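You operate a simulated robot arm through the tools that you are given. There is no shell and no other tool.

You are at the controls of a simulated robot arm. One attempt, no reset.

Task
Put things in order on the top of the drawer table. At the end: the yellow pad with a handle stands where the yellow brush stood; the clear white-banded beaker stands where the yellow pad with a handle stood; one of the vials from the top of the drawer table is on top of the white square tub on the top of the drawer table; the yellow brush from the top of the drawer table is on the blue carton (marked "NEW"); whatever was shut is shut again. Leave all else as you found it, and nothing knocked over. Set down upright: vial.
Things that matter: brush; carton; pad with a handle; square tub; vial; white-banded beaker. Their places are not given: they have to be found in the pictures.

Only the result counts: the job must be done as asked and must still hold three seconds after the hand-in. Knocking over, shifting, dropping, spilling or breaking anything else fails it.

Robot
A 6-joint arm with a two-finger parallel gripper, fixed in place. Base frame: the origin is at the foot of the arm, x ahead of it, y to its left, z up; the work surface is at about z = 0. Lengths are in mm, angles in degrees, forces in N, time in s.
With the tool pointing down near the work surface it reaches from about 140 to 580 mm from the base axis. Its first joint turns from -66.0 to 66.0 degrees. Payload 2.1 kg.
The TCP is the grasp point between the finger pads, 30 mm short of the fingertips. In the tool frame z runs along the fingers and y along their closing line. Largest opening 94 mm; finger width 28, thickness 10; the body of the gripper, 50 by 96 mm, starts 55 mm behind the TCP.
Orientation is told as [roll, pitch, yaw] about the base's x, y, z axes, in that order, counted from this pose: with the fingers straight down and closing along the base's y, the tool's x points along the base's -x, its y along +y and its z along -z.

Tools
- The arm moves only by the tool play_rows. Its argument "commands" is one flat list of numbers, 7 for each row, row after row: the closure in counts, from 0 (fully open) to 255 (shut), then the shift along the tool's x, y, z in units of 200 mm (1.0 is 200 mm), then the turn, a rotation vector about the tool's x, y, z in units of 90 degrees (1.0 is 90 degrees). In form: [hand, dx, dy, dz, ax, ay, az, hand, dx, dy, dz, ax, ay, az, ...]. A call has 1 to 20 rows; each row is the pose to reach, as a shift and turn from the pose commanded when the call began, along the tool's axes at that moment. A call with a number of a shift or a turn outside -1 to 1 is refused whole. Rows are played at 5 a second. More than 50 mm and 8.6 degrees between two rows, or a gripper value outside its range, and nothing of the call is played. Where a pose cannot be reached the arm comes as near as it can. A force on the tool above 40 N (or 10 N above the force at the start of the call, whichever is more), or a blocked arm, ends the call early, and 0.2 s more pass. Each finger travels about 72 mm/s and halts on what it meets, pressing with about 42 N; the grip force reading is that of the motor and also rises with nothing between the fingers. The clock runs only during rows and for 0.2 s after the last one: add rows that repeat a pose to give the fingers time. It gives the time, the measured TCP pose, the force on the tool (base axes), the opening and the grip force at its end, in the units of the frame above (readings bear some noise), with the torque about the TCP (base axes, N m) and any sound that the robot's microphone picked up.
- Cameras (640 x 400 px; columns grow to the right, rows downward): "scene" is fixed at [72.3, -398.3, 485.6]; the picture's right is [0.57, -0.82, 0.00], its down [-0.51, -0.36, -0.78] and it looks along [0.64, 0.45, -0.62] (base axes); focal length 259 px, centre (320, 200). "wrist" rides on the gripper at [76, 14, -102] in the tool frame; the picture's right is [-0.18, 0.98, 0.00], its down [-0.75, -0.14, -0.64] and it looks along [-0.63, -0.12, 0.77] (tool axes); focal length 243 px, centre (320, 200).
- get_image(camera): a new picture of that camera. It takes no simulated time.
- pixel_to_xyz(camera, pixels): for up to 12 pixels [column, row] of the newest picture of that camera ("zoom" is the newest enlarged one), the place [x, y, z] in the base frame of the surface seen there, good to about 3 mm, but the place of the scene camera against the robot may be out by one fixed shift of up to 12 mm in any direction. It takes no simulated time.
- zoom(camera, box): a new picture of the part [left, top, right, bottom] of that camera's present view, enlarged. It takes no simulated time.
- job_done(): hands the job in; it is judged then, once.

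Open the gripper and draw the arm clear of the work before you hand the job in, unless the task says otherwise.

The tools are called after "Request:" as name(argument=value, ...) on one line, values as JSON. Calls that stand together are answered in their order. play_rows: Moves the arm, as the interface text tells. Its arguments: {"type":"object","properties":{"commands":{"type":"array","items":{"type":"number"}}},"required":["commands"]} The other tools are called the same way: get_image (camera) takes a picture; pixel_to_xyz (camera, pixels) gives the place of the surface under pixels of a picture; zoom (camera, box) takes an enlarged picture of a part of a camera's view; job_done () hands the job in.

At the start:

```text
time: 0.0
ee_pos: [355.4, -18.3, 310.0]
tcp_rot: [0.0, 0.0, 0.1]
ft_force: [-0.1, 0.4, 0.3]
ft_torque: [-0.01, 0.02, -0.02]
finger_gap: 94.1
gripper_force: 0.1
```

scene: 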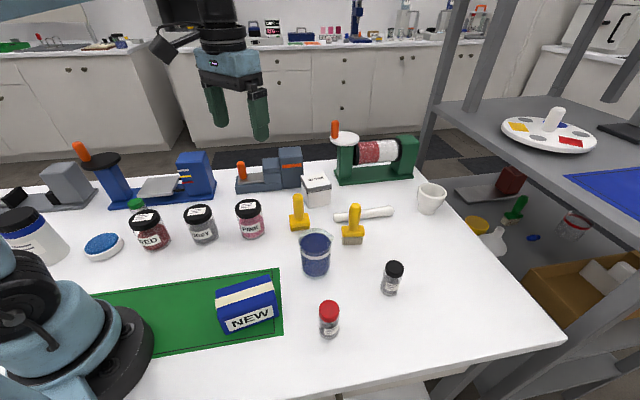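
wrist: 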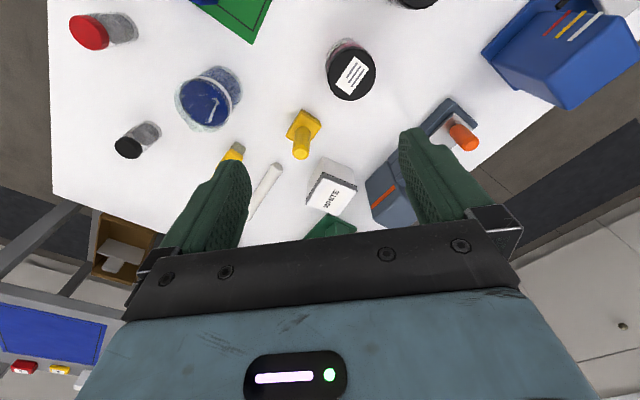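

The scene picture shows the yellow pad with handle near (299,213), the brush near (353,225), the beaker near (315,252), vials near (392,278) and (329,318), the white tub near (316,187), and the carton near (246,305). I zoom in for detail.

Request:
zoom(camera="scene", box=[200, 140, 460, 340])

Request:
zoom(camera="scene", box=[270, 150, 430, 250])

Request:
zoom(camera="wrist", box=[60, 0, 400, 240])

```text
2.00 times, centred on (330, 240) of scene
```

zoom: 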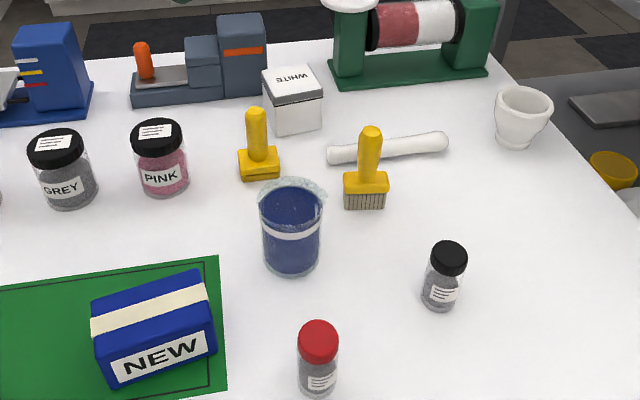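

```text
4.00 times, centred on (350, 200) of scene
```

zoom: 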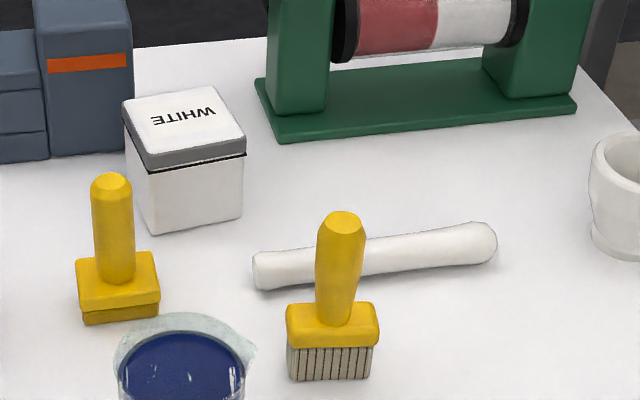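

```text
1.67 times, centred on (230, 120) of wrist
```

zoom: 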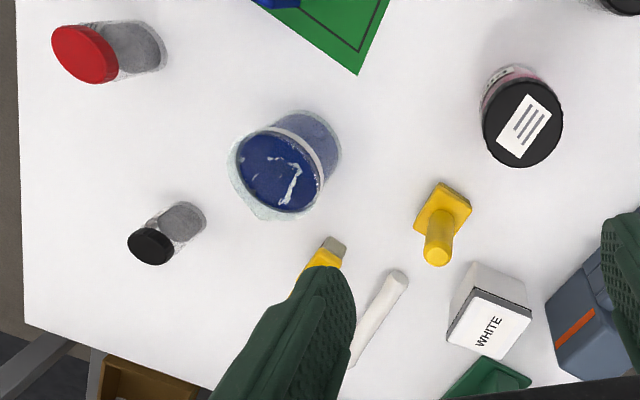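

The zoom shows all items clearly. I now measure them in both the scene and the wrist views, to find positions and the scene camera's fixed shift.

Request:
pixel_to_xyz(camera="scene", pixels=[[297, 196], [299, 228], [356, 206], [353, 242], [315, 237], [316, 272], [394, 267], [390, 293], [329, 307], [329, 335], [316, 178], [316, 203]])

Request:
pixel_to_xyz(camera="wrist", pixels=[[301, 153], [303, 118], [240, 148], [200, 103], [222, 80], [127, 148], [152, 130], [89, 32], [128, 27], [332, 194], [326, 165], [230, 158]])

Request:
pixel_to_xyz(camera="scene", pixels=[[218, 296], [272, 281], [220, 312], [276, 298], [228, 332], [275, 315], [246, 295], [282, 330], [335, 215], [393, 211], [300, 250], [330, 250]])

```text
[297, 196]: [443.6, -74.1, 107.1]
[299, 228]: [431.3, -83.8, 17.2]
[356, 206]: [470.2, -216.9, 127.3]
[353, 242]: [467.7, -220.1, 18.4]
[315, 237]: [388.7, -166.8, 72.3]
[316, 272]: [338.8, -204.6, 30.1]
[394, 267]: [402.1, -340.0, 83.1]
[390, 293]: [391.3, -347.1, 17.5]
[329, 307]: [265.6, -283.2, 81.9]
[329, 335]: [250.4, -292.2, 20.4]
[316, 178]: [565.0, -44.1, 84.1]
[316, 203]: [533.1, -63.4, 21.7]
```

```text
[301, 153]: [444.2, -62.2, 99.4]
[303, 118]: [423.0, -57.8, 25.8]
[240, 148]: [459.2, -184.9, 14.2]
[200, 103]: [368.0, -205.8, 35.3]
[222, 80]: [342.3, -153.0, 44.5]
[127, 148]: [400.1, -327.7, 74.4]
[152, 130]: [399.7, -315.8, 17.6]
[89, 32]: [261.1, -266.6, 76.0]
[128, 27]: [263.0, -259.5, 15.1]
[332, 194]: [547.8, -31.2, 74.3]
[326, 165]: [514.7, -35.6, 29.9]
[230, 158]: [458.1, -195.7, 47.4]
```

```text
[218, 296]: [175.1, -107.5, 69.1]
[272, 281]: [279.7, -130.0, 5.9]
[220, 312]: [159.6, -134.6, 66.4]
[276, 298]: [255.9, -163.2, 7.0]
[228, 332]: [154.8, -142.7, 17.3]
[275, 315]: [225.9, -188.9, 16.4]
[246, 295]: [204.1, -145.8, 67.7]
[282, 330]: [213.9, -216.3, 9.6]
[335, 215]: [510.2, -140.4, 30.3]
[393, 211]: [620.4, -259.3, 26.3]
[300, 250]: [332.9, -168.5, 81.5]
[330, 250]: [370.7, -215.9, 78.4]
```

The wrist readings put the table items about 12 mm in +y and about 8 mm lower than the scene readings, so I'll trust the wrist. The left finger hides the brush at (232,152) in the wrist view, so I shift the hand 160 mm toward -y at height to see it.

Request:
play_rows(commands=[0, 0, -0.15, 0, 0, 0, 0, 0, 0, -0.35, 0, 0, 0, 0, 0, 0, -0.55, 0, 0, 0, 0, 0, 0, -0.75, 0, 0, 0, 0, 0, 0, -0.8, 0, 0, 0, 0, 0, 0, -0.8, 0, 0, 0, 0])

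Request:
get_image(camera="wrist")

```text
time: 1.4
ee_pos: [356.2, -180.4, 309.1]
tcp_rot: [0.1, 0.0, 0.0]
ft_force: [0.0, -0.3, -0.8]
ft_torque: [0.03, -0.01, -0.01]
finger_gap: 94.1
gripper_force: 0.1
```

```text
taken
```

wrist: 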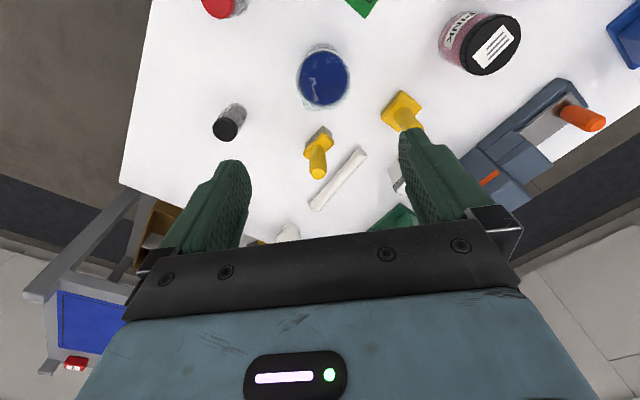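

The brush is now visible at about (317,155), with the pad at (402,108) and the beaker at (323,77). I zoom in to measure the brush closely.

Request:
zoom(camera="wrist", box=[260, 30, 420, 230])

Request:
pixel_to_xyz(camera="wrist", pixels=[[318, 173], [319, 160], [317, 143], [321, 131], [309, 143], [329, 141], [402, 100], [412, 100], [388, 108], [324, 65], [300, 75], [346, 75]])

```text
2.00 times, centred on (340, 130) of wrist
```

zoom: 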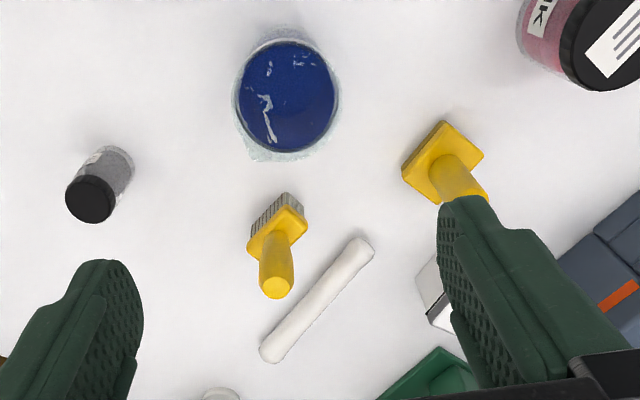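

```text
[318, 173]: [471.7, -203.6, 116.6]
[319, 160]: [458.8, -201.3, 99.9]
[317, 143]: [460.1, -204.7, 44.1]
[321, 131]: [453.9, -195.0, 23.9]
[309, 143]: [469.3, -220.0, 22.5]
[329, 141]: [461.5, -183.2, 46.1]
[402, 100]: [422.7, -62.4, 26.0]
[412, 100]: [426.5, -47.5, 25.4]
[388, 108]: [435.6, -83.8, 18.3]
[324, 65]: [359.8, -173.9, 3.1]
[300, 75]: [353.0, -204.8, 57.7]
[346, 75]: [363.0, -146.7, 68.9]
```

I use the zoom picture to measure the brush head corners, handle top, pad base corners and beaker rim.

Request:
pixel_to_xyz(camera="zoom", pixels=[[250, 243], [288, 207], [303, 221], [264, 256], [268, 285], [288, 285], [276, 295], [276, 278], [262, 265], [294, 262], [258, 220], [278, 197]])

Request:
pixel_to_xyz(camera="zoom", pixels=[[443, 124], [406, 166], [480, 155], [440, 200], [405, 178], [430, 145], [462, 140], [236, 95], [338, 95], [287, 45], [285, 150], [287, 100]])

```text
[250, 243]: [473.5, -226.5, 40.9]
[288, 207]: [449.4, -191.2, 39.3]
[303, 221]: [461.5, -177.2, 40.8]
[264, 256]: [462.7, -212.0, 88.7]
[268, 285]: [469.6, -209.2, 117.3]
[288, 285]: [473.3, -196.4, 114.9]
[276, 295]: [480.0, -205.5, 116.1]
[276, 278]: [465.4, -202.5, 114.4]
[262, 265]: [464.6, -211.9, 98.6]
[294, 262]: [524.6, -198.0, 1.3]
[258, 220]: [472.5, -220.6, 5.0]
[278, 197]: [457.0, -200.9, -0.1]
```

```text
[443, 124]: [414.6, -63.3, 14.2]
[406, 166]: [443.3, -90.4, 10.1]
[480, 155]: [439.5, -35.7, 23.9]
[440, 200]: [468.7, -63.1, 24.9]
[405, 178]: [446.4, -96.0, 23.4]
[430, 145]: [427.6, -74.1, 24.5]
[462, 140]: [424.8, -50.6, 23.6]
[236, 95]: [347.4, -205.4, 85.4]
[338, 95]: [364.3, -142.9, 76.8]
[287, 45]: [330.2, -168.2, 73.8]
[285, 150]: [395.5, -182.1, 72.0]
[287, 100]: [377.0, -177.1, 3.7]
```

Brush centre is about (468,-203), with its handle top at z≈117. The pad centre is about (442,-65), and the beaker centre about (363,-174) with the rim near z≈74. Next I move back over the carton to measure its top.

Request:
play_rows(commands=[0, 0.15, 0.03, 0, 0, 0, 0, 0, 0.35, 0.07, 0, 0, 0, 0, 0, 0.55, 0.11, 0, 0, 0, 0, 0, 0.7, 0.14, 0, 0, 0, 0, 0, 0.75, 0.15, 0, 0, 0, 0, 0, 0.75, 0.15, 0, 0, 0, 0])

Request:
get_image(camera="wrist")

Request:
get_image(camera="scene")

```text
time: 2.8
ee_pos: [204.3, -148.4, 310.1]
tcp_rot: [0.1, -0.1, 0.0]
ft_force: [0.3, -0.1, 0.3]
ft_torque: [0.01, 0.02, -0.01]
finger_gap: 94.0
gripper_force: 0.0
```

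```text
taken
```

wrist: 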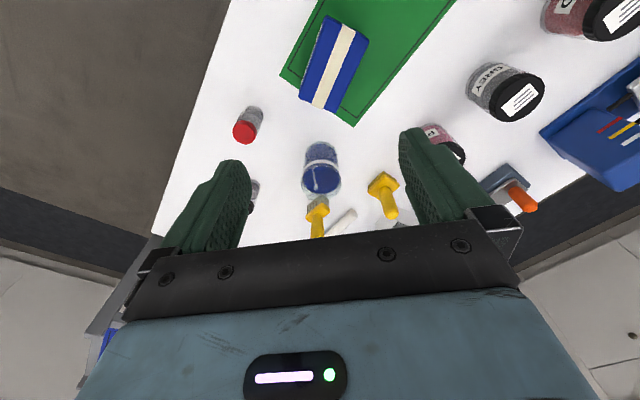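

```text
taken
```

scene: 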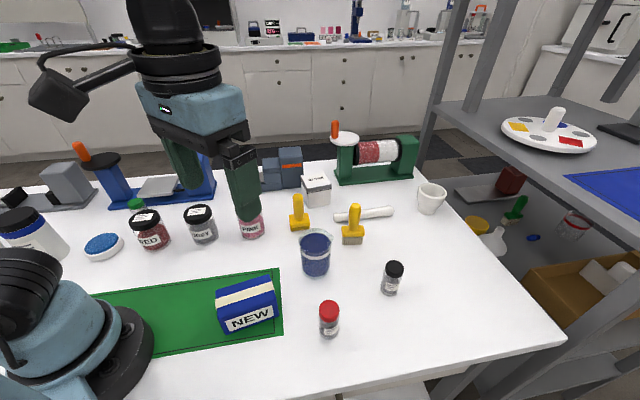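

The carton is at about (335,65) in the wrist view, with the red-capped vial at (247,125). I zoom in to measure the carton top corners and the beaker side.

Request:
zoom(camera="wrist", box=[255, 0, 415, 100])

Request:
pixel_to_xyz(camera="zoom", pixels=[[298, 70], [455, 150], [187, 390], [330, 270], [250, 230], [380, 250], [300, 300], [370, 120], [280, 150], [410, 180], [180, 340], [120, 330]])

```text
4.00 times, centred on (335, 50) of wrist
```

zoom: 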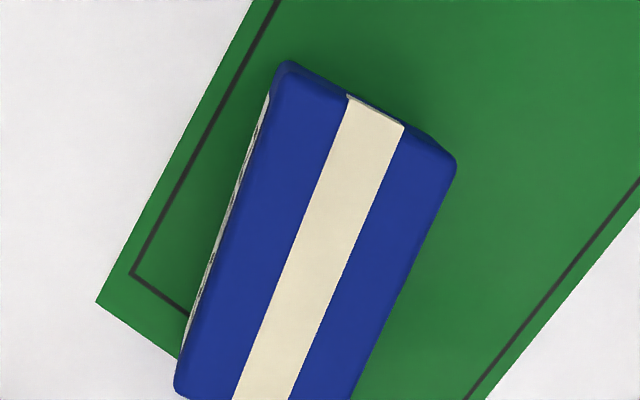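

```text
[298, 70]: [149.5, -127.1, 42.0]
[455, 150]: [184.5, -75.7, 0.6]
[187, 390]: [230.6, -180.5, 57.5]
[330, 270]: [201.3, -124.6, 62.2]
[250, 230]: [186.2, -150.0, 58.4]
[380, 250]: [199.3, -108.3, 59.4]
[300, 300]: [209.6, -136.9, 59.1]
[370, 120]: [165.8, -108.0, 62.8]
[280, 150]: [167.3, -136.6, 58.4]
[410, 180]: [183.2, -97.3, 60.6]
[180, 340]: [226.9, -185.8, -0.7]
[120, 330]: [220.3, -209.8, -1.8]
```

The carton top is at z≈60. I zoom again to catch all four corners.

Request:
zoom(camera="wrist", box=[255, 10, 415, 130])

```text
3.33 times, centred on (335, 70) of wrist
```

zoom: 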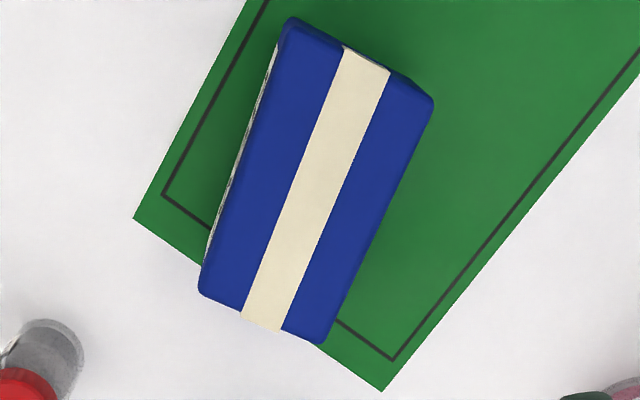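

All four corners of the carton top are visible now; I measure points just inside them.

Request:
pixel_to_xyz(camera="zoom", pixels=[[290, 32], [424, 110], [208, 284], [318, 336], [314, 190], [250, 170], [375, 200], [262, 310], [365, 70], [30, 385], [45, 340], [190, 250]])

```text
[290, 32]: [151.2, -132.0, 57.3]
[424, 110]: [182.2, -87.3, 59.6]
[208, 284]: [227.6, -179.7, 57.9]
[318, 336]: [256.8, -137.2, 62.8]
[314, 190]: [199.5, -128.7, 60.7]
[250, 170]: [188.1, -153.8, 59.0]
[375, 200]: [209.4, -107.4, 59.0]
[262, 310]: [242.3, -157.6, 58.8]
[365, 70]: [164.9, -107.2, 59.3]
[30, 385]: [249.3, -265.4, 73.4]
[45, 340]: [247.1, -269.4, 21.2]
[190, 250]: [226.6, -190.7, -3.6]
```

Carton top corners are (151,-132), (182,-87), (228,-180) and (257,-137), so its centre is about (204,-134) at z≈60. I now travel toward the brush at height while turning the yaw by 34.5°, so the fingers close along the long side of the brush head.

Request:
play_rows(commands=[0, -0.15, -0.03, 0, 0, 0, -0.06, 0, -0.33, -0.07, 0, 0, 0, -0.14, 0, -0.53, -0.11, 0, 0, 0, -0.22, 0, -0.73, -0.15, 0, 0, 0, -0.3, 0, -0.9, -0.19, 0, 0, 0, -0.36, 0, -0.95, -0.2, 0, 0, 0, -0.383, 0, -0.95, -0.2, 0, 0, 0, -0.383])

Request:
get_image(camera="wrist")

```text
time: 4.4
ee_pos: [395.3, -188.5, 308.9]
tcp_rot: [0.1, 0.0, 34.6]
ft_force: [-0.8, 0.3, -0.5]
ft_torque: [-0.02, 0.01, 0.0]
finger_gap: 94.0
gripper_force: 0.0
```

```text
taken
```

wrist: 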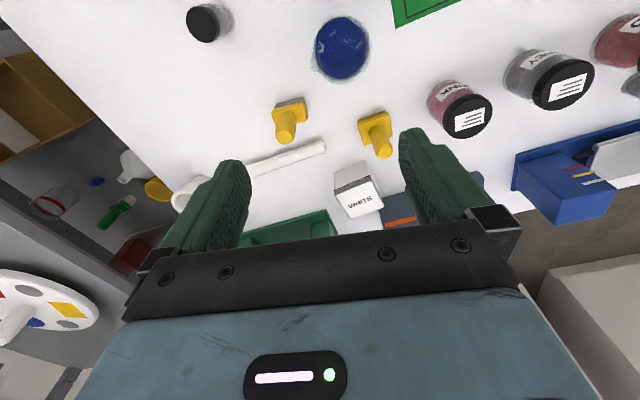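

From this yaw the brush head (290,108) and pad (375,122) appear square to the picture, so the closing line matches. I zoom in to refine the positions of the brush, pad, tub and beaker.

Request:
zoom(camera="wrist", box=[240, 10, 400, 110])

Request:
zoom(camera="wrist", box=[250, 80, 410, 180])

```text
4.00 times, centred on (320, 60) of wrist
```

zoom: 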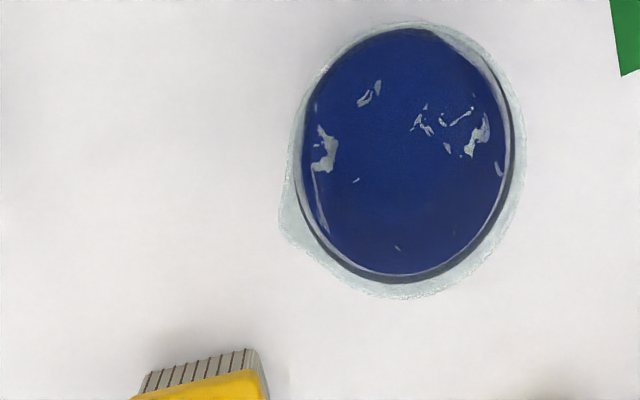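

```text
4.00 times, centred on (330, 130) of wrist
```

zoom: 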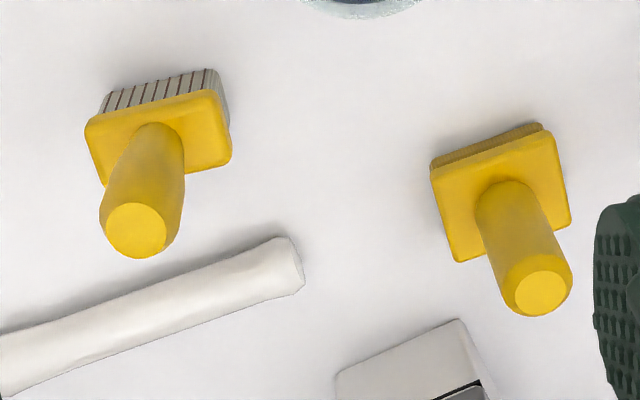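

Brush handle top at zoom (135,232) and pad handle top at zoom (541,293). I measure these and the head corners.

Request:
pixel_to_xyz(camera="zoom", pixels=[[135, 232], [112, 230], [160, 235], [135, 250], [92, 125], [212, 97], [228, 158], [105, 175], [160, 130], [140, 175], [110, 180], [182, 180]])

Request:
pixel_to_xyz(camera="zoom", pixels=[[541, 293], [520, 293], [562, 293], [541, 310], [436, 172], [545, 135], [566, 220], [460, 255], [500, 185], [520, 230], [490, 235], [552, 230]])

```text
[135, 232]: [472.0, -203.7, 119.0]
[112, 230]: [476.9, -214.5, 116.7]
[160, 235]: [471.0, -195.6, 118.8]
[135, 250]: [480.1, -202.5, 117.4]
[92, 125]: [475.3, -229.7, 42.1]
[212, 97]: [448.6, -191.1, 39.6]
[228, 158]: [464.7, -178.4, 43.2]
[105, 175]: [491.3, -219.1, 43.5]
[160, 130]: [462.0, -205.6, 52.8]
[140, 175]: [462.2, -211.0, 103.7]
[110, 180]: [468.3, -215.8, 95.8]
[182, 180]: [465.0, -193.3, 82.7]
```

```text
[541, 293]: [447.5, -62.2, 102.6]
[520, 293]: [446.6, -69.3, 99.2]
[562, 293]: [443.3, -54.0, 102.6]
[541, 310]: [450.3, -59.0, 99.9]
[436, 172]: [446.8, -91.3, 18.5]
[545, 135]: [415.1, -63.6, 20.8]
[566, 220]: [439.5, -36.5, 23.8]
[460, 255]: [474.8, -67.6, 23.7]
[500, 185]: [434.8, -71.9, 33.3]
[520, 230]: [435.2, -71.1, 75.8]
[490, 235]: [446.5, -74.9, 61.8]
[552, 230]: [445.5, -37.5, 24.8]
```

Brush centre ≈ (470.5,-204.5). I move above it with the tips at z≈165, clear of the 119 mm top, and check the centring.

Request:
play_rows(commands=[0, -0.1, -0.1, 0.05, 0, 0, 0, 0, -0.2, -0.21, 0.15, 0, 0, 0, 0, -0.263, -0.279, 0.3, 0, 0, 0, 0, -0.263, -0.279, 0.45, 0, 0, 0, 0, -0.263, -0.279, 0.575, 0, 0, 0, 0, -0.263, -0.279, 0.575, 0, 0, 0])

Request:
get_image(camera="wrist")

Request:
get_image(camera="scene")

```text
time: 5.8
ee_pos: [471.7, -203.2, 195.1]
tcp_rot: [-0.1, 0.1, 34.6]
ft_force: [-0.4, -0.1, 0.3]
ft_torque: [-0.03, 0.0, -0.02]
finger_gap: 93.9
gripper_force: 0.0
```

```text
taken
```

wrist: 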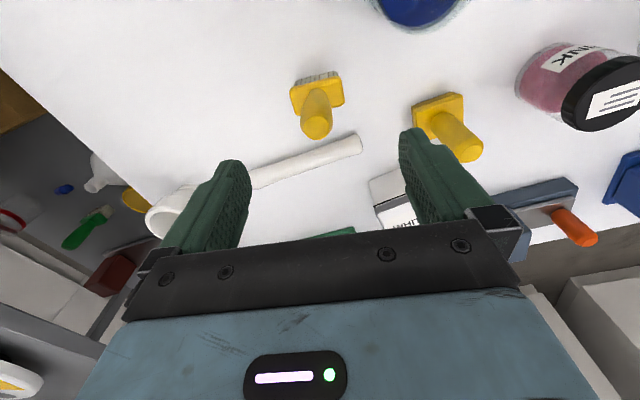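

```text
taken
```

scene: 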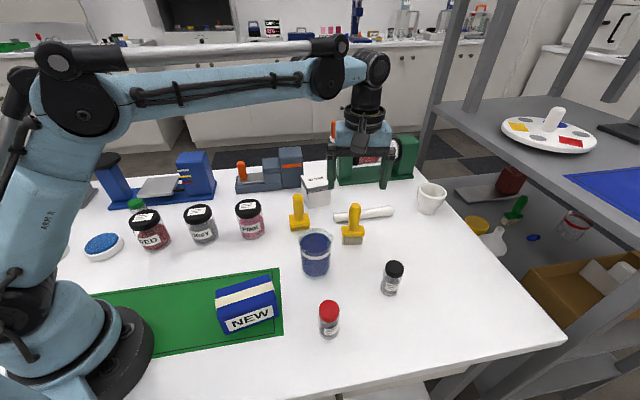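

The brush is ahead of the hand at (318,105) in the wrist view, well between the fingers. I zoom and re-measure the brush in this closer view.

Request:
zoom(camera="wrist", box=[240, 50, 400, 150])

Request:
pixel_to_xyz(camera="zoom", pixels=[[305, 300], [280, 300], [330, 300], [305, 330], [206, 155], [402, 125], [415, 195], [225, 225], [270, 180], [350, 180], [310, 230], [305, 350]])

```text
4.00 times, centred on (320, 100) of wrist
```

zoom: 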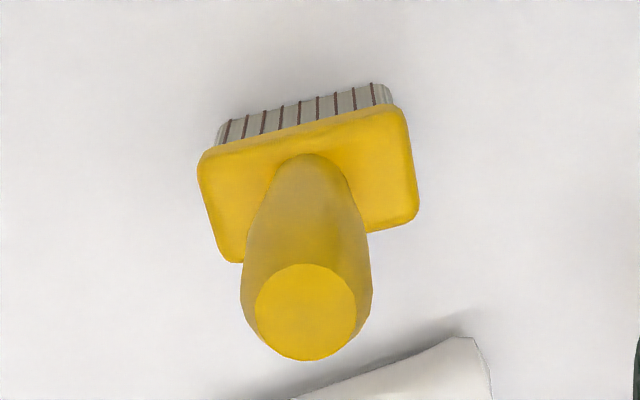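

```text
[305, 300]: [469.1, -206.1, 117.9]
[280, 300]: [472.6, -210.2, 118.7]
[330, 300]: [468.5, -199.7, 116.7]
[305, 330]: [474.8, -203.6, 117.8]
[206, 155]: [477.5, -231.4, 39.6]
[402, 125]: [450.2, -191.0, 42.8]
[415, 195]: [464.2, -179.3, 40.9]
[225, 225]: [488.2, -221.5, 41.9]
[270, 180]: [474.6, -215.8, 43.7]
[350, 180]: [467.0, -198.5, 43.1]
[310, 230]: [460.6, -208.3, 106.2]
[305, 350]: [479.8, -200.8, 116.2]
```

Brush centre confirmed at about (471,-205), within 1 mm of the hand. I descend to z=90 with the tips at 60, above the head at 43, then close on the handle.

Request:
play_rows(commands=[0, 0, 0, 0.12, 0, 0, 0, 0, 0, 0, 0.27, 0, 0, 0, 0, 0, 0, 0.4, 0, 0, 0, 0, 0, 0, 0.5, 0, 0, 0, 0, 0, 0, 0.525, 0, 0, 0, 0, 0, 0, 0.525, 0, 0, 0, 120, 0, 0, 0.525, 0, 0, 0, 160, 0, 0, 0.525, 0, 0, 0, 180, 0, 0, 0.525, 0, 0, 0, 200, 0, 0, 0.525, 0, 0, 0, 220, 0, 0, 0.525, 0, 0, 0, 220, 0, 0, 0.525, 0, 0, 0])

Request:
get_image(camera="wrist")

Request:
get_image(camera="scene")

```text
time: 8.4
ee_pos: [470.2, -203.4, 90.3]
tcp_rot: [-0.1, 0.0, 34.5]
ft_force: [0.6, -0.3, -0.1]
ft_torque: [0.01, 0.0, 0.01]
finger_gap: 24.9
gripper_force: 42.1
```

```text
taken
```

wrist: 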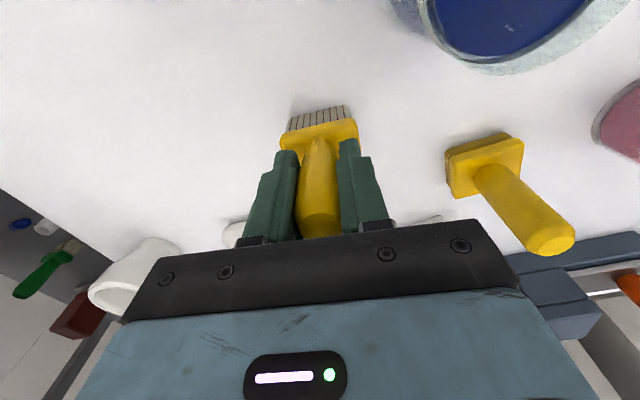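

```text
taken
```

scene: 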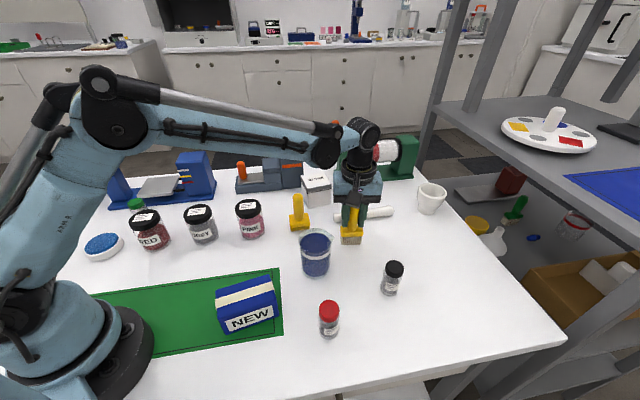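

The brush is gripped (gap 24.9 mm, 42 N) and still upright. I lift it straight up 140 mm, then move halfway toward the carton.

Request:
play_rows(commands=[220, 0, 0, -0.03, 0, 0, 0, 220, 0, 0, -0.12, 0, 0, 0, 220, 0, 0, -0.27, 0, 0, 0, 220, 0, 0, -0.45, 0, 0, 0, 220, 0, 0, -0.6, 0, 0, 0, 220, 0, 0, -0.7, 0, 0, 0, 220, 0.05, 0.0582, -0.7, 0, 0, 0, 220, 0.15, 0.1746, -0.7, 0, 0, 0, 220, 0.27, 0.3143, -0.7, 0, 0, 0, 220, 0.38, 0.4423, -0.7, 0, 0, 0, 220, 0.449, 0.5226, -0.7, 0, 0, 0, 220, 0.449, 0.5226, -0.7, 0, 0, 0])

Request:
get_image(camera="scene")

Request:
get_image(camera="wrist")

```text
time: 11.0
ee_pos: [337.7, -167.1, 229.7]
tcp_rot: [-0.1, 0.0, 34.5]
ft_force: [0.6, 0.5, -1.1]
ft_torque: [0.02, 0.03, -0.01]
finger_gap: 24.9
gripper_force: 41.7
```

```text
taken
```

scene: 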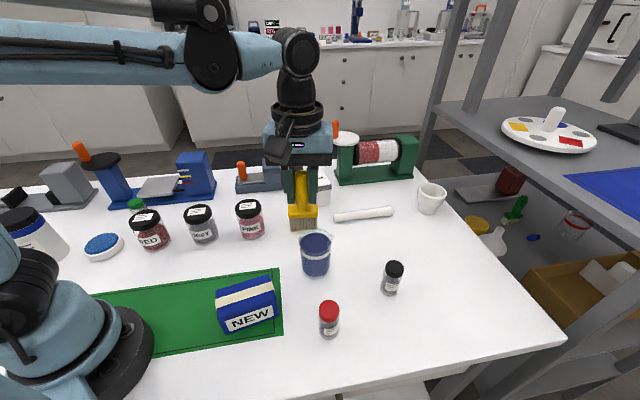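

```text
taken
```

wrist: 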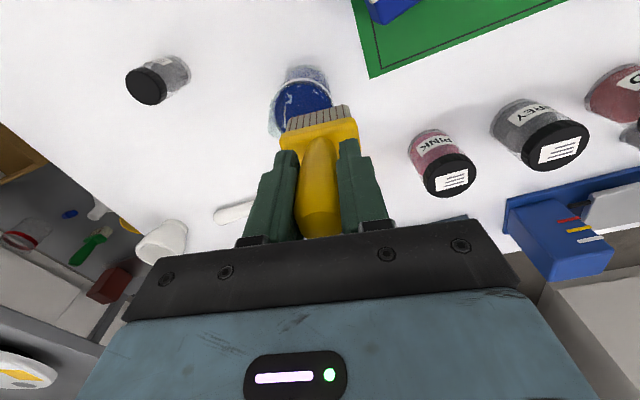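

The brush is held upright with the grip steady. I finish the move to above the carton and lower to z=165, which leaves the brush bottom about 15 mm above the carton top.

Request:
play_rows(commands=[220, 0.05, 0.0582, 0, 0, 0, 0, 220, 0.15, 0.1746, 0, 0, 0, 0, 220, 0.27, 0.3143, 0, 0, 0, 0, 220, 0.38, 0.4423, 0, 0, 0, 0, 220, 0.449, 0.5226, 0, 0, 0, 0, 220, 0.449, 0.5226, 0.1, 0, 0, 0, 220, 0.449, 0.5226, 0.22, 0, 0, 0, 220, 0.449, 0.5226, 0.3, 0, 0, 0, 220, 0.449, 0.5226, 0.325, 0, 0, 0, 220, 0.449, 0.5226, 0.325, 0, 0, 0])

Request:
get_image(camera="scene")

Request:
get_image(camera="wrist")

Request:
zoom(camera="scene", box=[180, 220, 340, 320])

```text
time: 13.2
ee_pos: [203.2, -135.1, 165.0]
tcp_rot: [0.1, 0.0, 34.5]
ft_force: [0.5, -0.4, -0.3]
ft_torque: [0.03, 0.03, -0.01]
finger_gap: 24.5
gripper_force: 41.5
```

```text
taken
```

scene: 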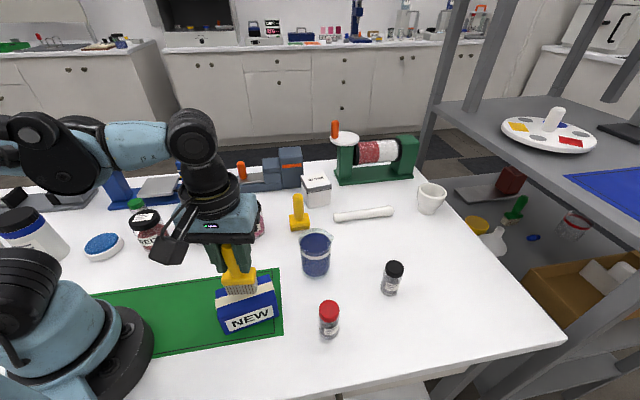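

```text
taken
```

wrist: 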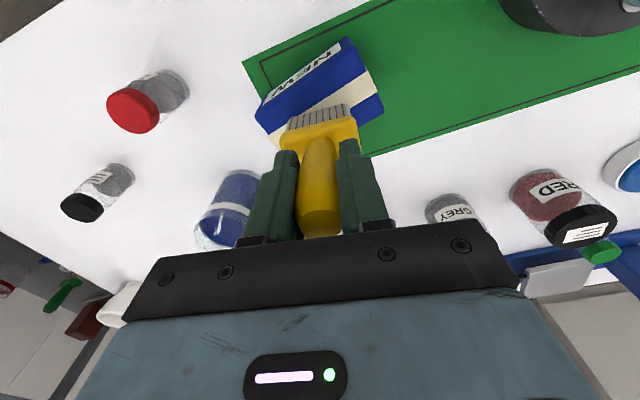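

```text
4.00 times, centred on (260, 270) of scene
```

zoom: 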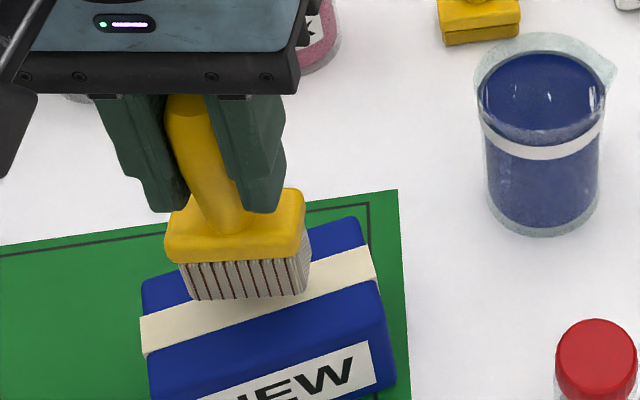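

The brush hangs over the carton's middle in both views. I lower slowly to z≈153 and read the force.

Request:
play_rows(commands=[220, 0, 0, 0.02, 0, 0, 0, 220, 0, 0, 0.04, 0, 0, 0, 220, 0, 0, 0.055, 0, 0, 0, 220, 0, 0, 0.06, 0, 0, 0, 220, 0, 0, 0.06, 0, 0, 0])

Request:
zoom(camera="scene", box=[180, 220, 340, 320])

```text
time: 14.4
ee_pos: [204.9, -133.8, 152.7]
tcp_rot: [-0.1, -0.1, 34.4]
ft_force: [0.1, -0.2, -0.6]
ft_torque: [0.05, 0.0, -0.04]
finger_gap: 24.8
gripper_force: 41.6
```

```text
4.00 times, centred on (260, 270) of scene
```

zoom: 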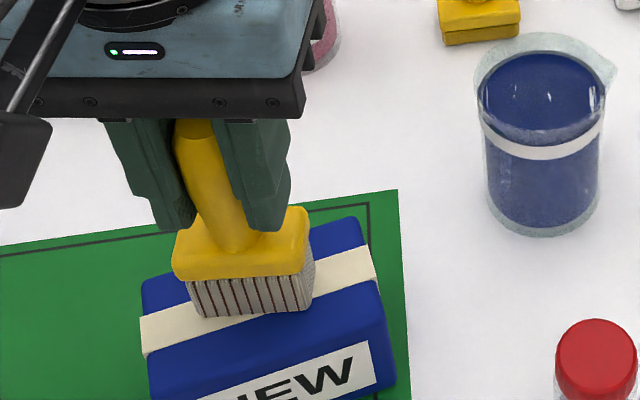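

No contact yet: force is near zero at z=152.7. I go down in 1 mm steps to about z=148 and watch the force.

Request:
play_rows(commands=[220, 0, 0, 0.005, 0, 0, 0, 220, 0, 0, 0.01, 0, 0, 0, 220, 0, 0, 0.015, 0, 0, 0, 220, 0, 0, 0.015, 0, 0, 0])

```text
time: 15.4
ee_pos: [204.5, -133.4, 151.1]
tcp_rot: [0.1, -0.1, 34.4]
ft_force: [-1.8, 3.8, 33.4]
ft_torque: [0.54, 0.16, -0.07]
finger_gap: 24.5
gripper_force: 42.2
```

Contact was felt at z≈151 (33 N). I ease up 1 mm to relax the load, then open the fingers slowly.

Request:
play_rows(commands=[220, 0, 0, -0.004, 0, 0, 0, 220, 0, 0, -0.004, 0, 0, 0])

```text
time: 16.0
ee_pos: [203.8, -134.5, 151.0]
tcp_rot: [-0.2, 0.0, 34.5]
ft_force: [2.5, -1.0, 3.1]
ft_torque: [-0.11, -0.18, -0.01]
finger_gap: 24.9
gripper_force: 42.0
```

The load is down to 3 N with the brush resting on the carton. I open the fingers.

Request:
play_rows(commands=[180, 0, 0, 0, 0, 0, 0, 160, 0, 0, 0, 0, 0, 0, 120, 0, 0, 0, 0, 0, 0, 60, 0, 0, 0, 0, 0, 0, 0, 0, 0, 0, 0, 0, 0, 0, 0, 0, 0, 0, 0, 0, 0, 0, 0, 0, 0, 0, 0])

Request:
zoom(camera="scene", box=[180, 220, 340, 320])

Request:
get_image(camera="wrist")

```text
time: 17.6
ee_pos: [203.9, -133.8, 151.1]
tcp_rot: [0.0, 0.0, 34.4]
ft_force: [0.6, 0.4, 0.1]
ft_torque: [-0.01, -0.02, -0.02]
finger_gap: 94.2
gripper_force: 0.1
```

```text
4.00 times, centred on (260, 270) of scene
```

zoom: 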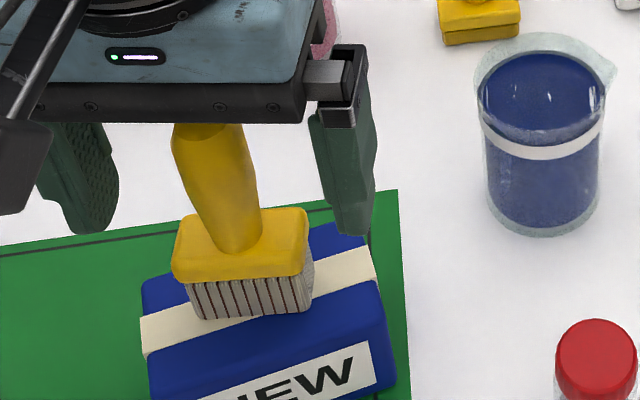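

```text
taken
```

wrist: 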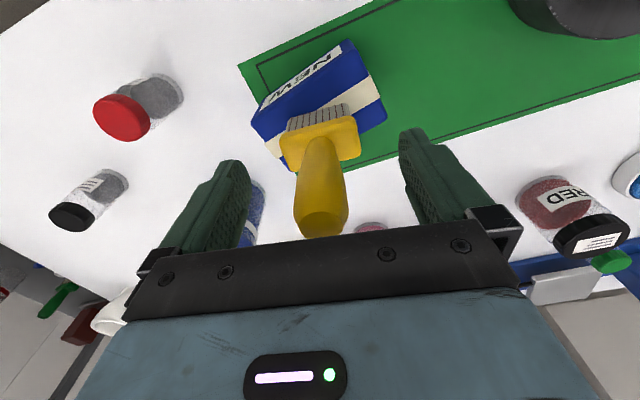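

The brush stands free on the carton with the fingers clear. I raise the hand 130 mm straight up, then travel halfway to the pad.

Request:
play_rows(commands=[0, 0, 0, -0.05, 0, 0, 0, 0, 0, 0, -0.17, 0, 0, 0, 0, 0, 0, -0.35, 0, 0, 0, 0, 0, 0, -0.53, 0, 0, 0, 0, 0, 0, -0.65, 0, 0, 0, 0, -0.08, -0.026, -0.68, 0, 0, 0, 0, -0.23, -0.0755, -0.7, 0, 0, 0, 0, -0.4, -0.131, -0.7, 0, 0, 0, 0, -0.54, -0.177, -0.7, 0, 0, 0, 0, -0.594, -0.195, -0.7, 0, 0, 0, 0, -0.594, -0.195, -0.7, 0, 0, 0])

Request:
get_image(camera="wrist")

Request:
get_image(camera="scene")

```text
time: 20.0
ee_pos: [323.8, -99.2, 289.1]
tcp_rot: [-0.1, 0.0, 34.6]
ft_force: [0.4, 0.3, 0.1]
ft_torque: [0.02, 0.01, 0.02]
finger_gap: 94.2
gripper_force: 0.1
```

```text
taken
```

wrist: 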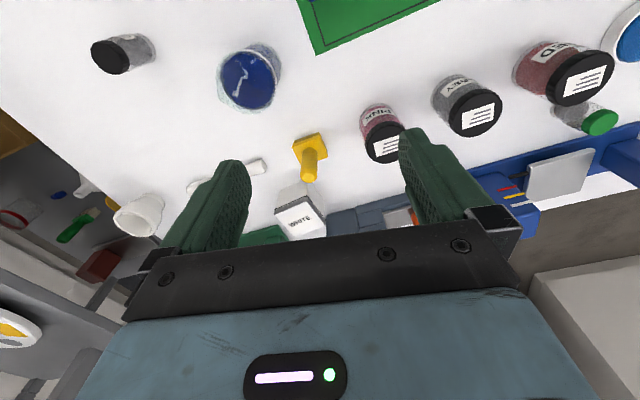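

```text
taken
```

scene: 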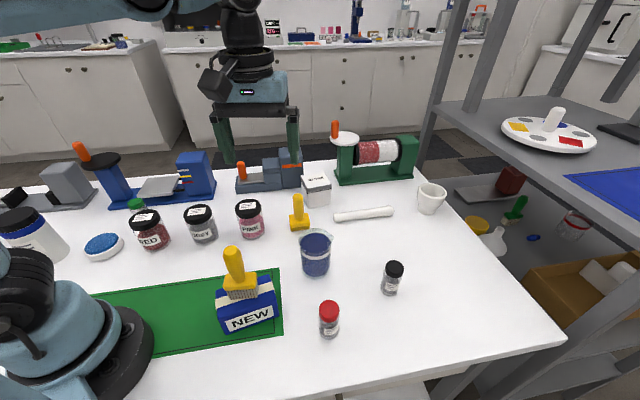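

The brush stands on the carton. I zoom in to measure the pad (310,155), tub (300,212) and PINK jar (382,135).

Request:
zoom(camera="wrist", box=[240, 90, 420, 240])

Request:
pixel_to_xyz(camera="wrist", pixels=[[309, 176], [385, 150], [368, 145], [402, 140], [378, 110], [297, 213], [278, 212], [325, 215], [293, 200], [305, 235], [350, 222], [260, 237]])

```text
2.67 times, centred on (330, 165) of wrist
```

zoom: 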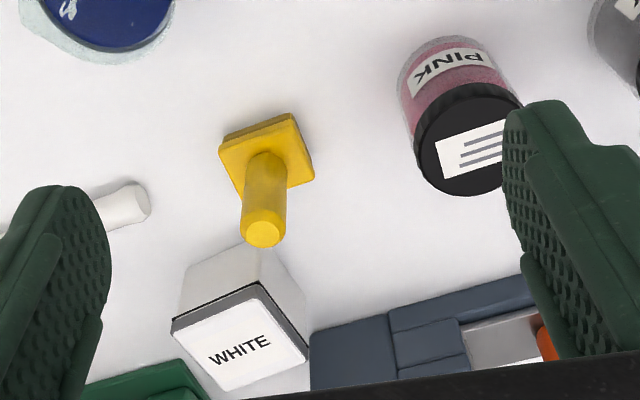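

```text
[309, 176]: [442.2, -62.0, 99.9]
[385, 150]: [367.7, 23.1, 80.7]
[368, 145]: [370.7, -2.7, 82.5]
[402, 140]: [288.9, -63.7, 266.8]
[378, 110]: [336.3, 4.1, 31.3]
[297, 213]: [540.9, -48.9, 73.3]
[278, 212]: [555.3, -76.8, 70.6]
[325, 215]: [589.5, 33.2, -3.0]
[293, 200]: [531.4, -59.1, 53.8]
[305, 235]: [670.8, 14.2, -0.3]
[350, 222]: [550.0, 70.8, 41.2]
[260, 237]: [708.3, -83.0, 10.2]
```

The PINK jar lid centre is about (367,14), clear of the pad. I measure the pad and tub corners in the zoom.

Request:
pixel_to_xyz(camera="zoom", pixels=[[263, 234], [248, 234], [280, 234], [224, 150], [291, 118], [312, 175], [262, 170], [178, 333], [262, 293], [302, 350], [225, 385], [240, 340]])

```text
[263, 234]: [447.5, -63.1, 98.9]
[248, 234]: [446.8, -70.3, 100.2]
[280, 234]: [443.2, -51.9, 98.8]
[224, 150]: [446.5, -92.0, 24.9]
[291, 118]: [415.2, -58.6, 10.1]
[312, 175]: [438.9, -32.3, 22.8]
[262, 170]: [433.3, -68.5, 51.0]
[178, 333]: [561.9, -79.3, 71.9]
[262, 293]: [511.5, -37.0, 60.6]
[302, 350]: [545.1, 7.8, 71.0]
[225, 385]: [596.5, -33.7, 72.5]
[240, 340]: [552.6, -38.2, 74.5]
```

Pad centre ≈ (444.5,-63) with edges turned 49°, and tub top centre ≈ (554,-36) at z≈74. I move over the pad with yaw 49° and lower to z=180.

Request:
play_rows(commands=[60, -0.1, -0.032, 0, 0, 0, -0.03, 60, -0.28, -0.09, 0, 0, 0, -0.08, 60, -0.47, -0.152, 0.05, 0, 0, -0.12, 60, -0.598, -0.193, 0.2, 0, 0, -0.161, 60, -0.598, -0.193, 0.38, 0, 0, -0.161, 60, -0.598, -0.193, 0.5, 0, 0, -0.161, 60, -0.598, -0.193, 0.55, 0, 0, -0.161, 60, -0.598, -0.193, 0.55, 0, 0, -0.161])

Request:
zoom(camera="wrist", box=[220, 40, 420, 165])

```text
time: 21.8
ee_pos: [444.1, -62.6, 182.0]
tcp_rot: [0.0, 0.0, 48.9]
ft_force: [0.3, -0.4, 0.2]
ft_torque: [-0.01, -0.02, 0.02]
finger_gap: 71.7
gripper_force: 0.2
```

```text
3.20 times, centred on (320, 102) of wrist
```

zoom: 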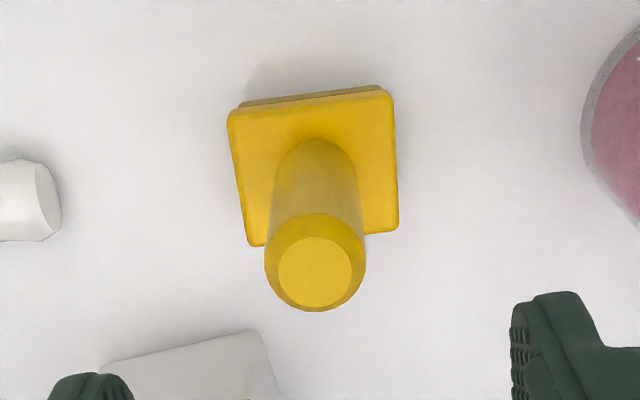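

The pad is nearly square to the hand and sits between the fingers. I re-measure it from this close view.

Request:
pixel_to_xyz(camera="zoom", pixels=[[315, 270], [285, 270], [346, 270], [315, 300], [315, 242], [234, 118], [388, 98], [394, 222], [253, 240], [240, 180], [390, 160], [310, 190]])

```text
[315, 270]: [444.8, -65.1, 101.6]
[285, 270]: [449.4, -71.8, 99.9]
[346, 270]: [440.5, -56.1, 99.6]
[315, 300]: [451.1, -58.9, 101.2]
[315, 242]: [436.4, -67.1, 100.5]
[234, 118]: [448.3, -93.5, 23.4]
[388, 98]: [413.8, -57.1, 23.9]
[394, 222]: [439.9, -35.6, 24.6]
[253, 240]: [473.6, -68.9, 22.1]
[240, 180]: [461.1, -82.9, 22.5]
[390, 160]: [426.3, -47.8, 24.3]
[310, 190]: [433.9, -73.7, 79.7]
```

Pad centre ≈ (444,-64), within 1 mm of the hand. I descend to z=75 with the tips at 45, above the base at 24, and close on the handle.

Request:
play_rows(commands=[60, 0, 0, 0.12, 0, 0, 0, 60, 0, 0, 0.27, 0, 0, 0, 60, 0, 0, 0.4, 0, 0, 0, 60, 0, 0, 0.5, 0, 0, 0, 60, 0, 0, 0.529, 0, 0, 0, 60, 0, 0, 0.529, 0, 0, 0, 140, 0, 0, 0.529, 0, 0, 0, 170, 0, 0, 0.529, 0, 0, 0, 190, 0, 0, 0.529, 0, 0, 0, 220, 0, 0, 0.529, 0, 0, 0, 220, 0, 0, 0.529, 0, 0, 0])

Request:
get_image(camera="wrist")

Request:
zoom(camera="scene", box=[220, 140, 420, 265])

```text
time: 24.2
ee_pos: [443.5, -62.4, 74.6]
tcp_rot: [0.1, 0.0, 49.0]
ft_force: [0.1, -0.1, 1.1]
ft_torque: [0.01, -0.03, 0.02]
finger_gap: 24.7
gripper_force: 42.0
```

```text
taken
```

wrist: 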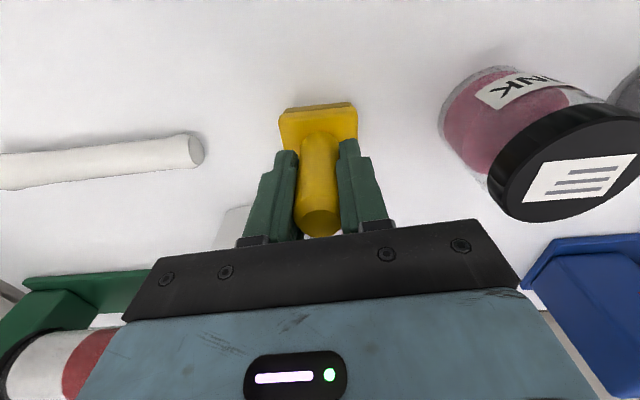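

```text
3.20 times, centred on (320, 202) of scene
```

zoom: 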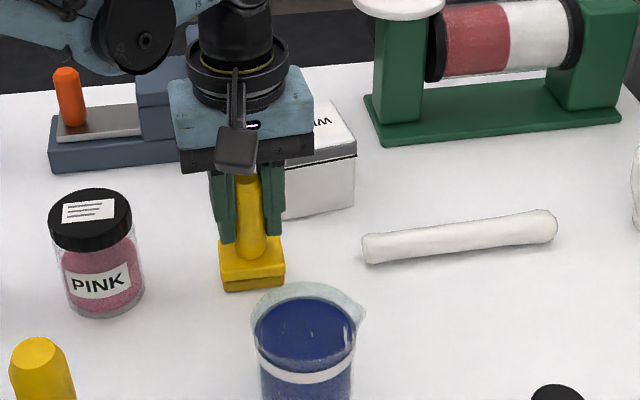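

The pad is held (gap 24.7 mm) and upright. I lift it 110 mm, carry it to the brush's old place (471,-205), and lower to 10 mm above the table.

Request:
play_rows(commands=[220, 0, 0, -0.03, 0, 0, 0, 220, 0, 0, -0.12, 0, 0, 0, 220, 0, 0, -0.27, 0, 0, 0, 220, 0, 0, -0.43, 0, 0, 0, 220, 0, 0, -0.55, 0, 0, 0, 220, 0.04, -0.05, -0.55, 0, 0, 0, 220, 0.14, -0.176, -0.55, 0, 0, 0, 220, 0.26, -0.328, -0.55, 0, 0, 0, 220, 0.38, -0.479, -0.55, 0, 0, 0, 220, 0.449, -0.566, -0.55, 0, 0, 0, 220, 0.449, -0.566, -0.45, 0, 0, 0, 220, 0.449, -0.566, -0.3, 0, 0, 0, 220, 0.449, -0.566, -0.15, 0, 0, 0, 220, 0.449, -0.566, -0.06, 0, 0, 0, 220, 0.449, -0.566, -0.05, 0, 0, 0, 220, 0.449, -0.566, -0.05, 0, 0, 0])

Request:
get_image(camera="wrist")

Request:
zoom(camera="scene", box=[260, 160, 460, 285])

```text
time: 27.6
ee_pos: [471.0, -204.6, 84.6]
tcp_rot: [-0.1, -0.1, 48.9]
ft_force: [0.0, 0.1, -0.7]
ft_torque: [0.02, 0.01, -0.01]
finger_gap: 24.5
gripper_force: 42.0
```

```text
taken
```

wrist: 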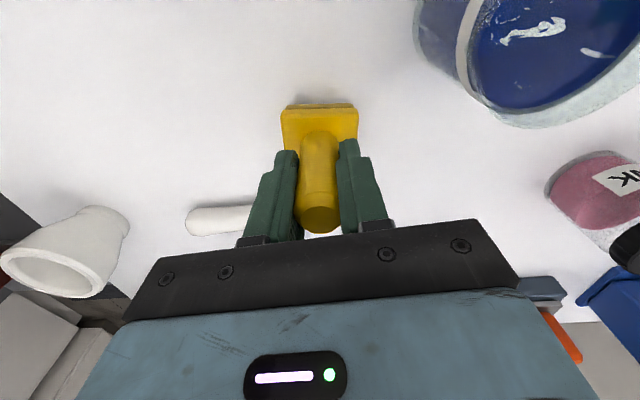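

```text
3.20 times, centred on (360, 222) of scene
```

zoom: 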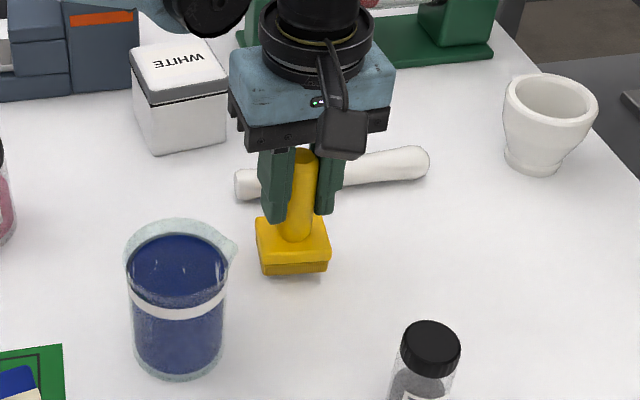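

The pad hangs over the brush's old spot, 10 mm up. I lower it gently to just about touching and read the force.

Request:
play_rows(commands=[220, 0, 0, 0.02, 0, 0, 0, 220, 0, 0, 0.035, 0, 0, 0, 220, 0, 0, 0.042, 0, 0, 0, 220, 0, 0, 0.047, 0, 0, 0, 220, 0, 0, 0.047, 0, 0, 0])

```text
time: 28.8
ee_pos: [470.4, -204.8, 76.8]
tcp_rot: [0.0, 0.0, 49.0]
ft_force: [-0.5, 0.0, 35.6]
ft_torque: [0.04, 0.05, 0.23]
finger_gap: 24.8
gripper_force: 41.5
```

Contact was made (35 N). I ease up about 0.8 mm, then open the fingers.

Request:
play_rows(commands=[220, 0, 0, -0.004, 0, 0, 0, 220, 0, 0, -0.004, 0, 0, 0])

```text
time: 29.4
ee_pos: [471.5, -202.6, 76.4]
tcp_rot: [-0.1, 0.0, 48.9]
ft_force: [-1.5, -0.9, 35.0]
ft_torque: [0.01, 0.07, 0.16]
finger_gap: 24.7
gripper_force: 41.6
```

Still 35 N, so I ease up a further 1 mm and re-read.

Request:
play_rows(commands=[220, 0, 0, -0.005, 0, 0, 0, 220, 0, 0, -0.005, 0, 0, 0])

```text
time: 30.0
ee_pos: [470.1, -203.9, 76.0]
tcp_rot: [0.0, -0.1, 49.0]
ft_force: [-0.4, -2.7, 6.7]
ft_torque: [-0.06, 0.04, 0.08]
finger_gap: 24.4
gripper_force: 42.4
```

The load is down to about 7 N with the pad on the table. I open the fingers slowly and look.

Request:
play_rows(commands=[180, 0, 0, 0, 0, 0, 0, 160, 0, 0, 0, 0, 0, 0, 130, 0, 0, 0, 0, 0, 0, 90, 0, 0, 0, 0, 0, 0, 60, 0, 0, 0, 0, 0, 0, 60, 0, 0, 0, 0, 0, 0])

Request:
get_image(camera="wrist")

Request:
zoom(camera="scene", box=[260, 160, 460, 285])

```text
time: 31.4
ee_pos: [470.4, -204.4, 75.3]
tcp_rot: [0.0, 0.0, 49.1]
ft_force: [0.4, 0.8, 0.3]
ft_torque: [-0.02, -0.04, 0.03]
finger_gap: 72.0
gripper_force: 0.1
```

```text
taken
```

wrist: 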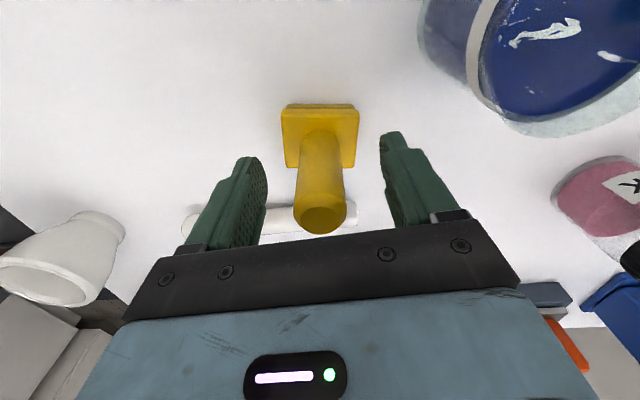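

```text
3.20 times, centred on (360, 222) of scene
```

zoom: 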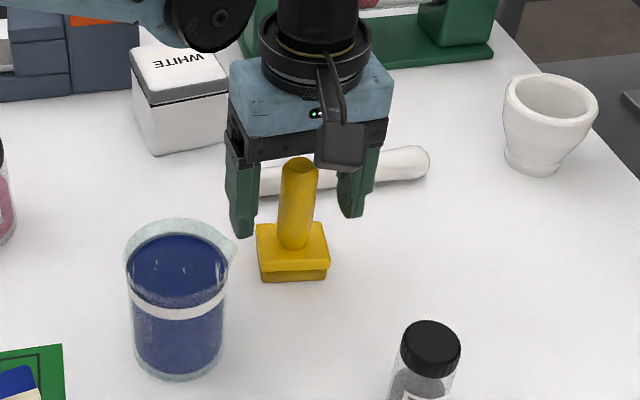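

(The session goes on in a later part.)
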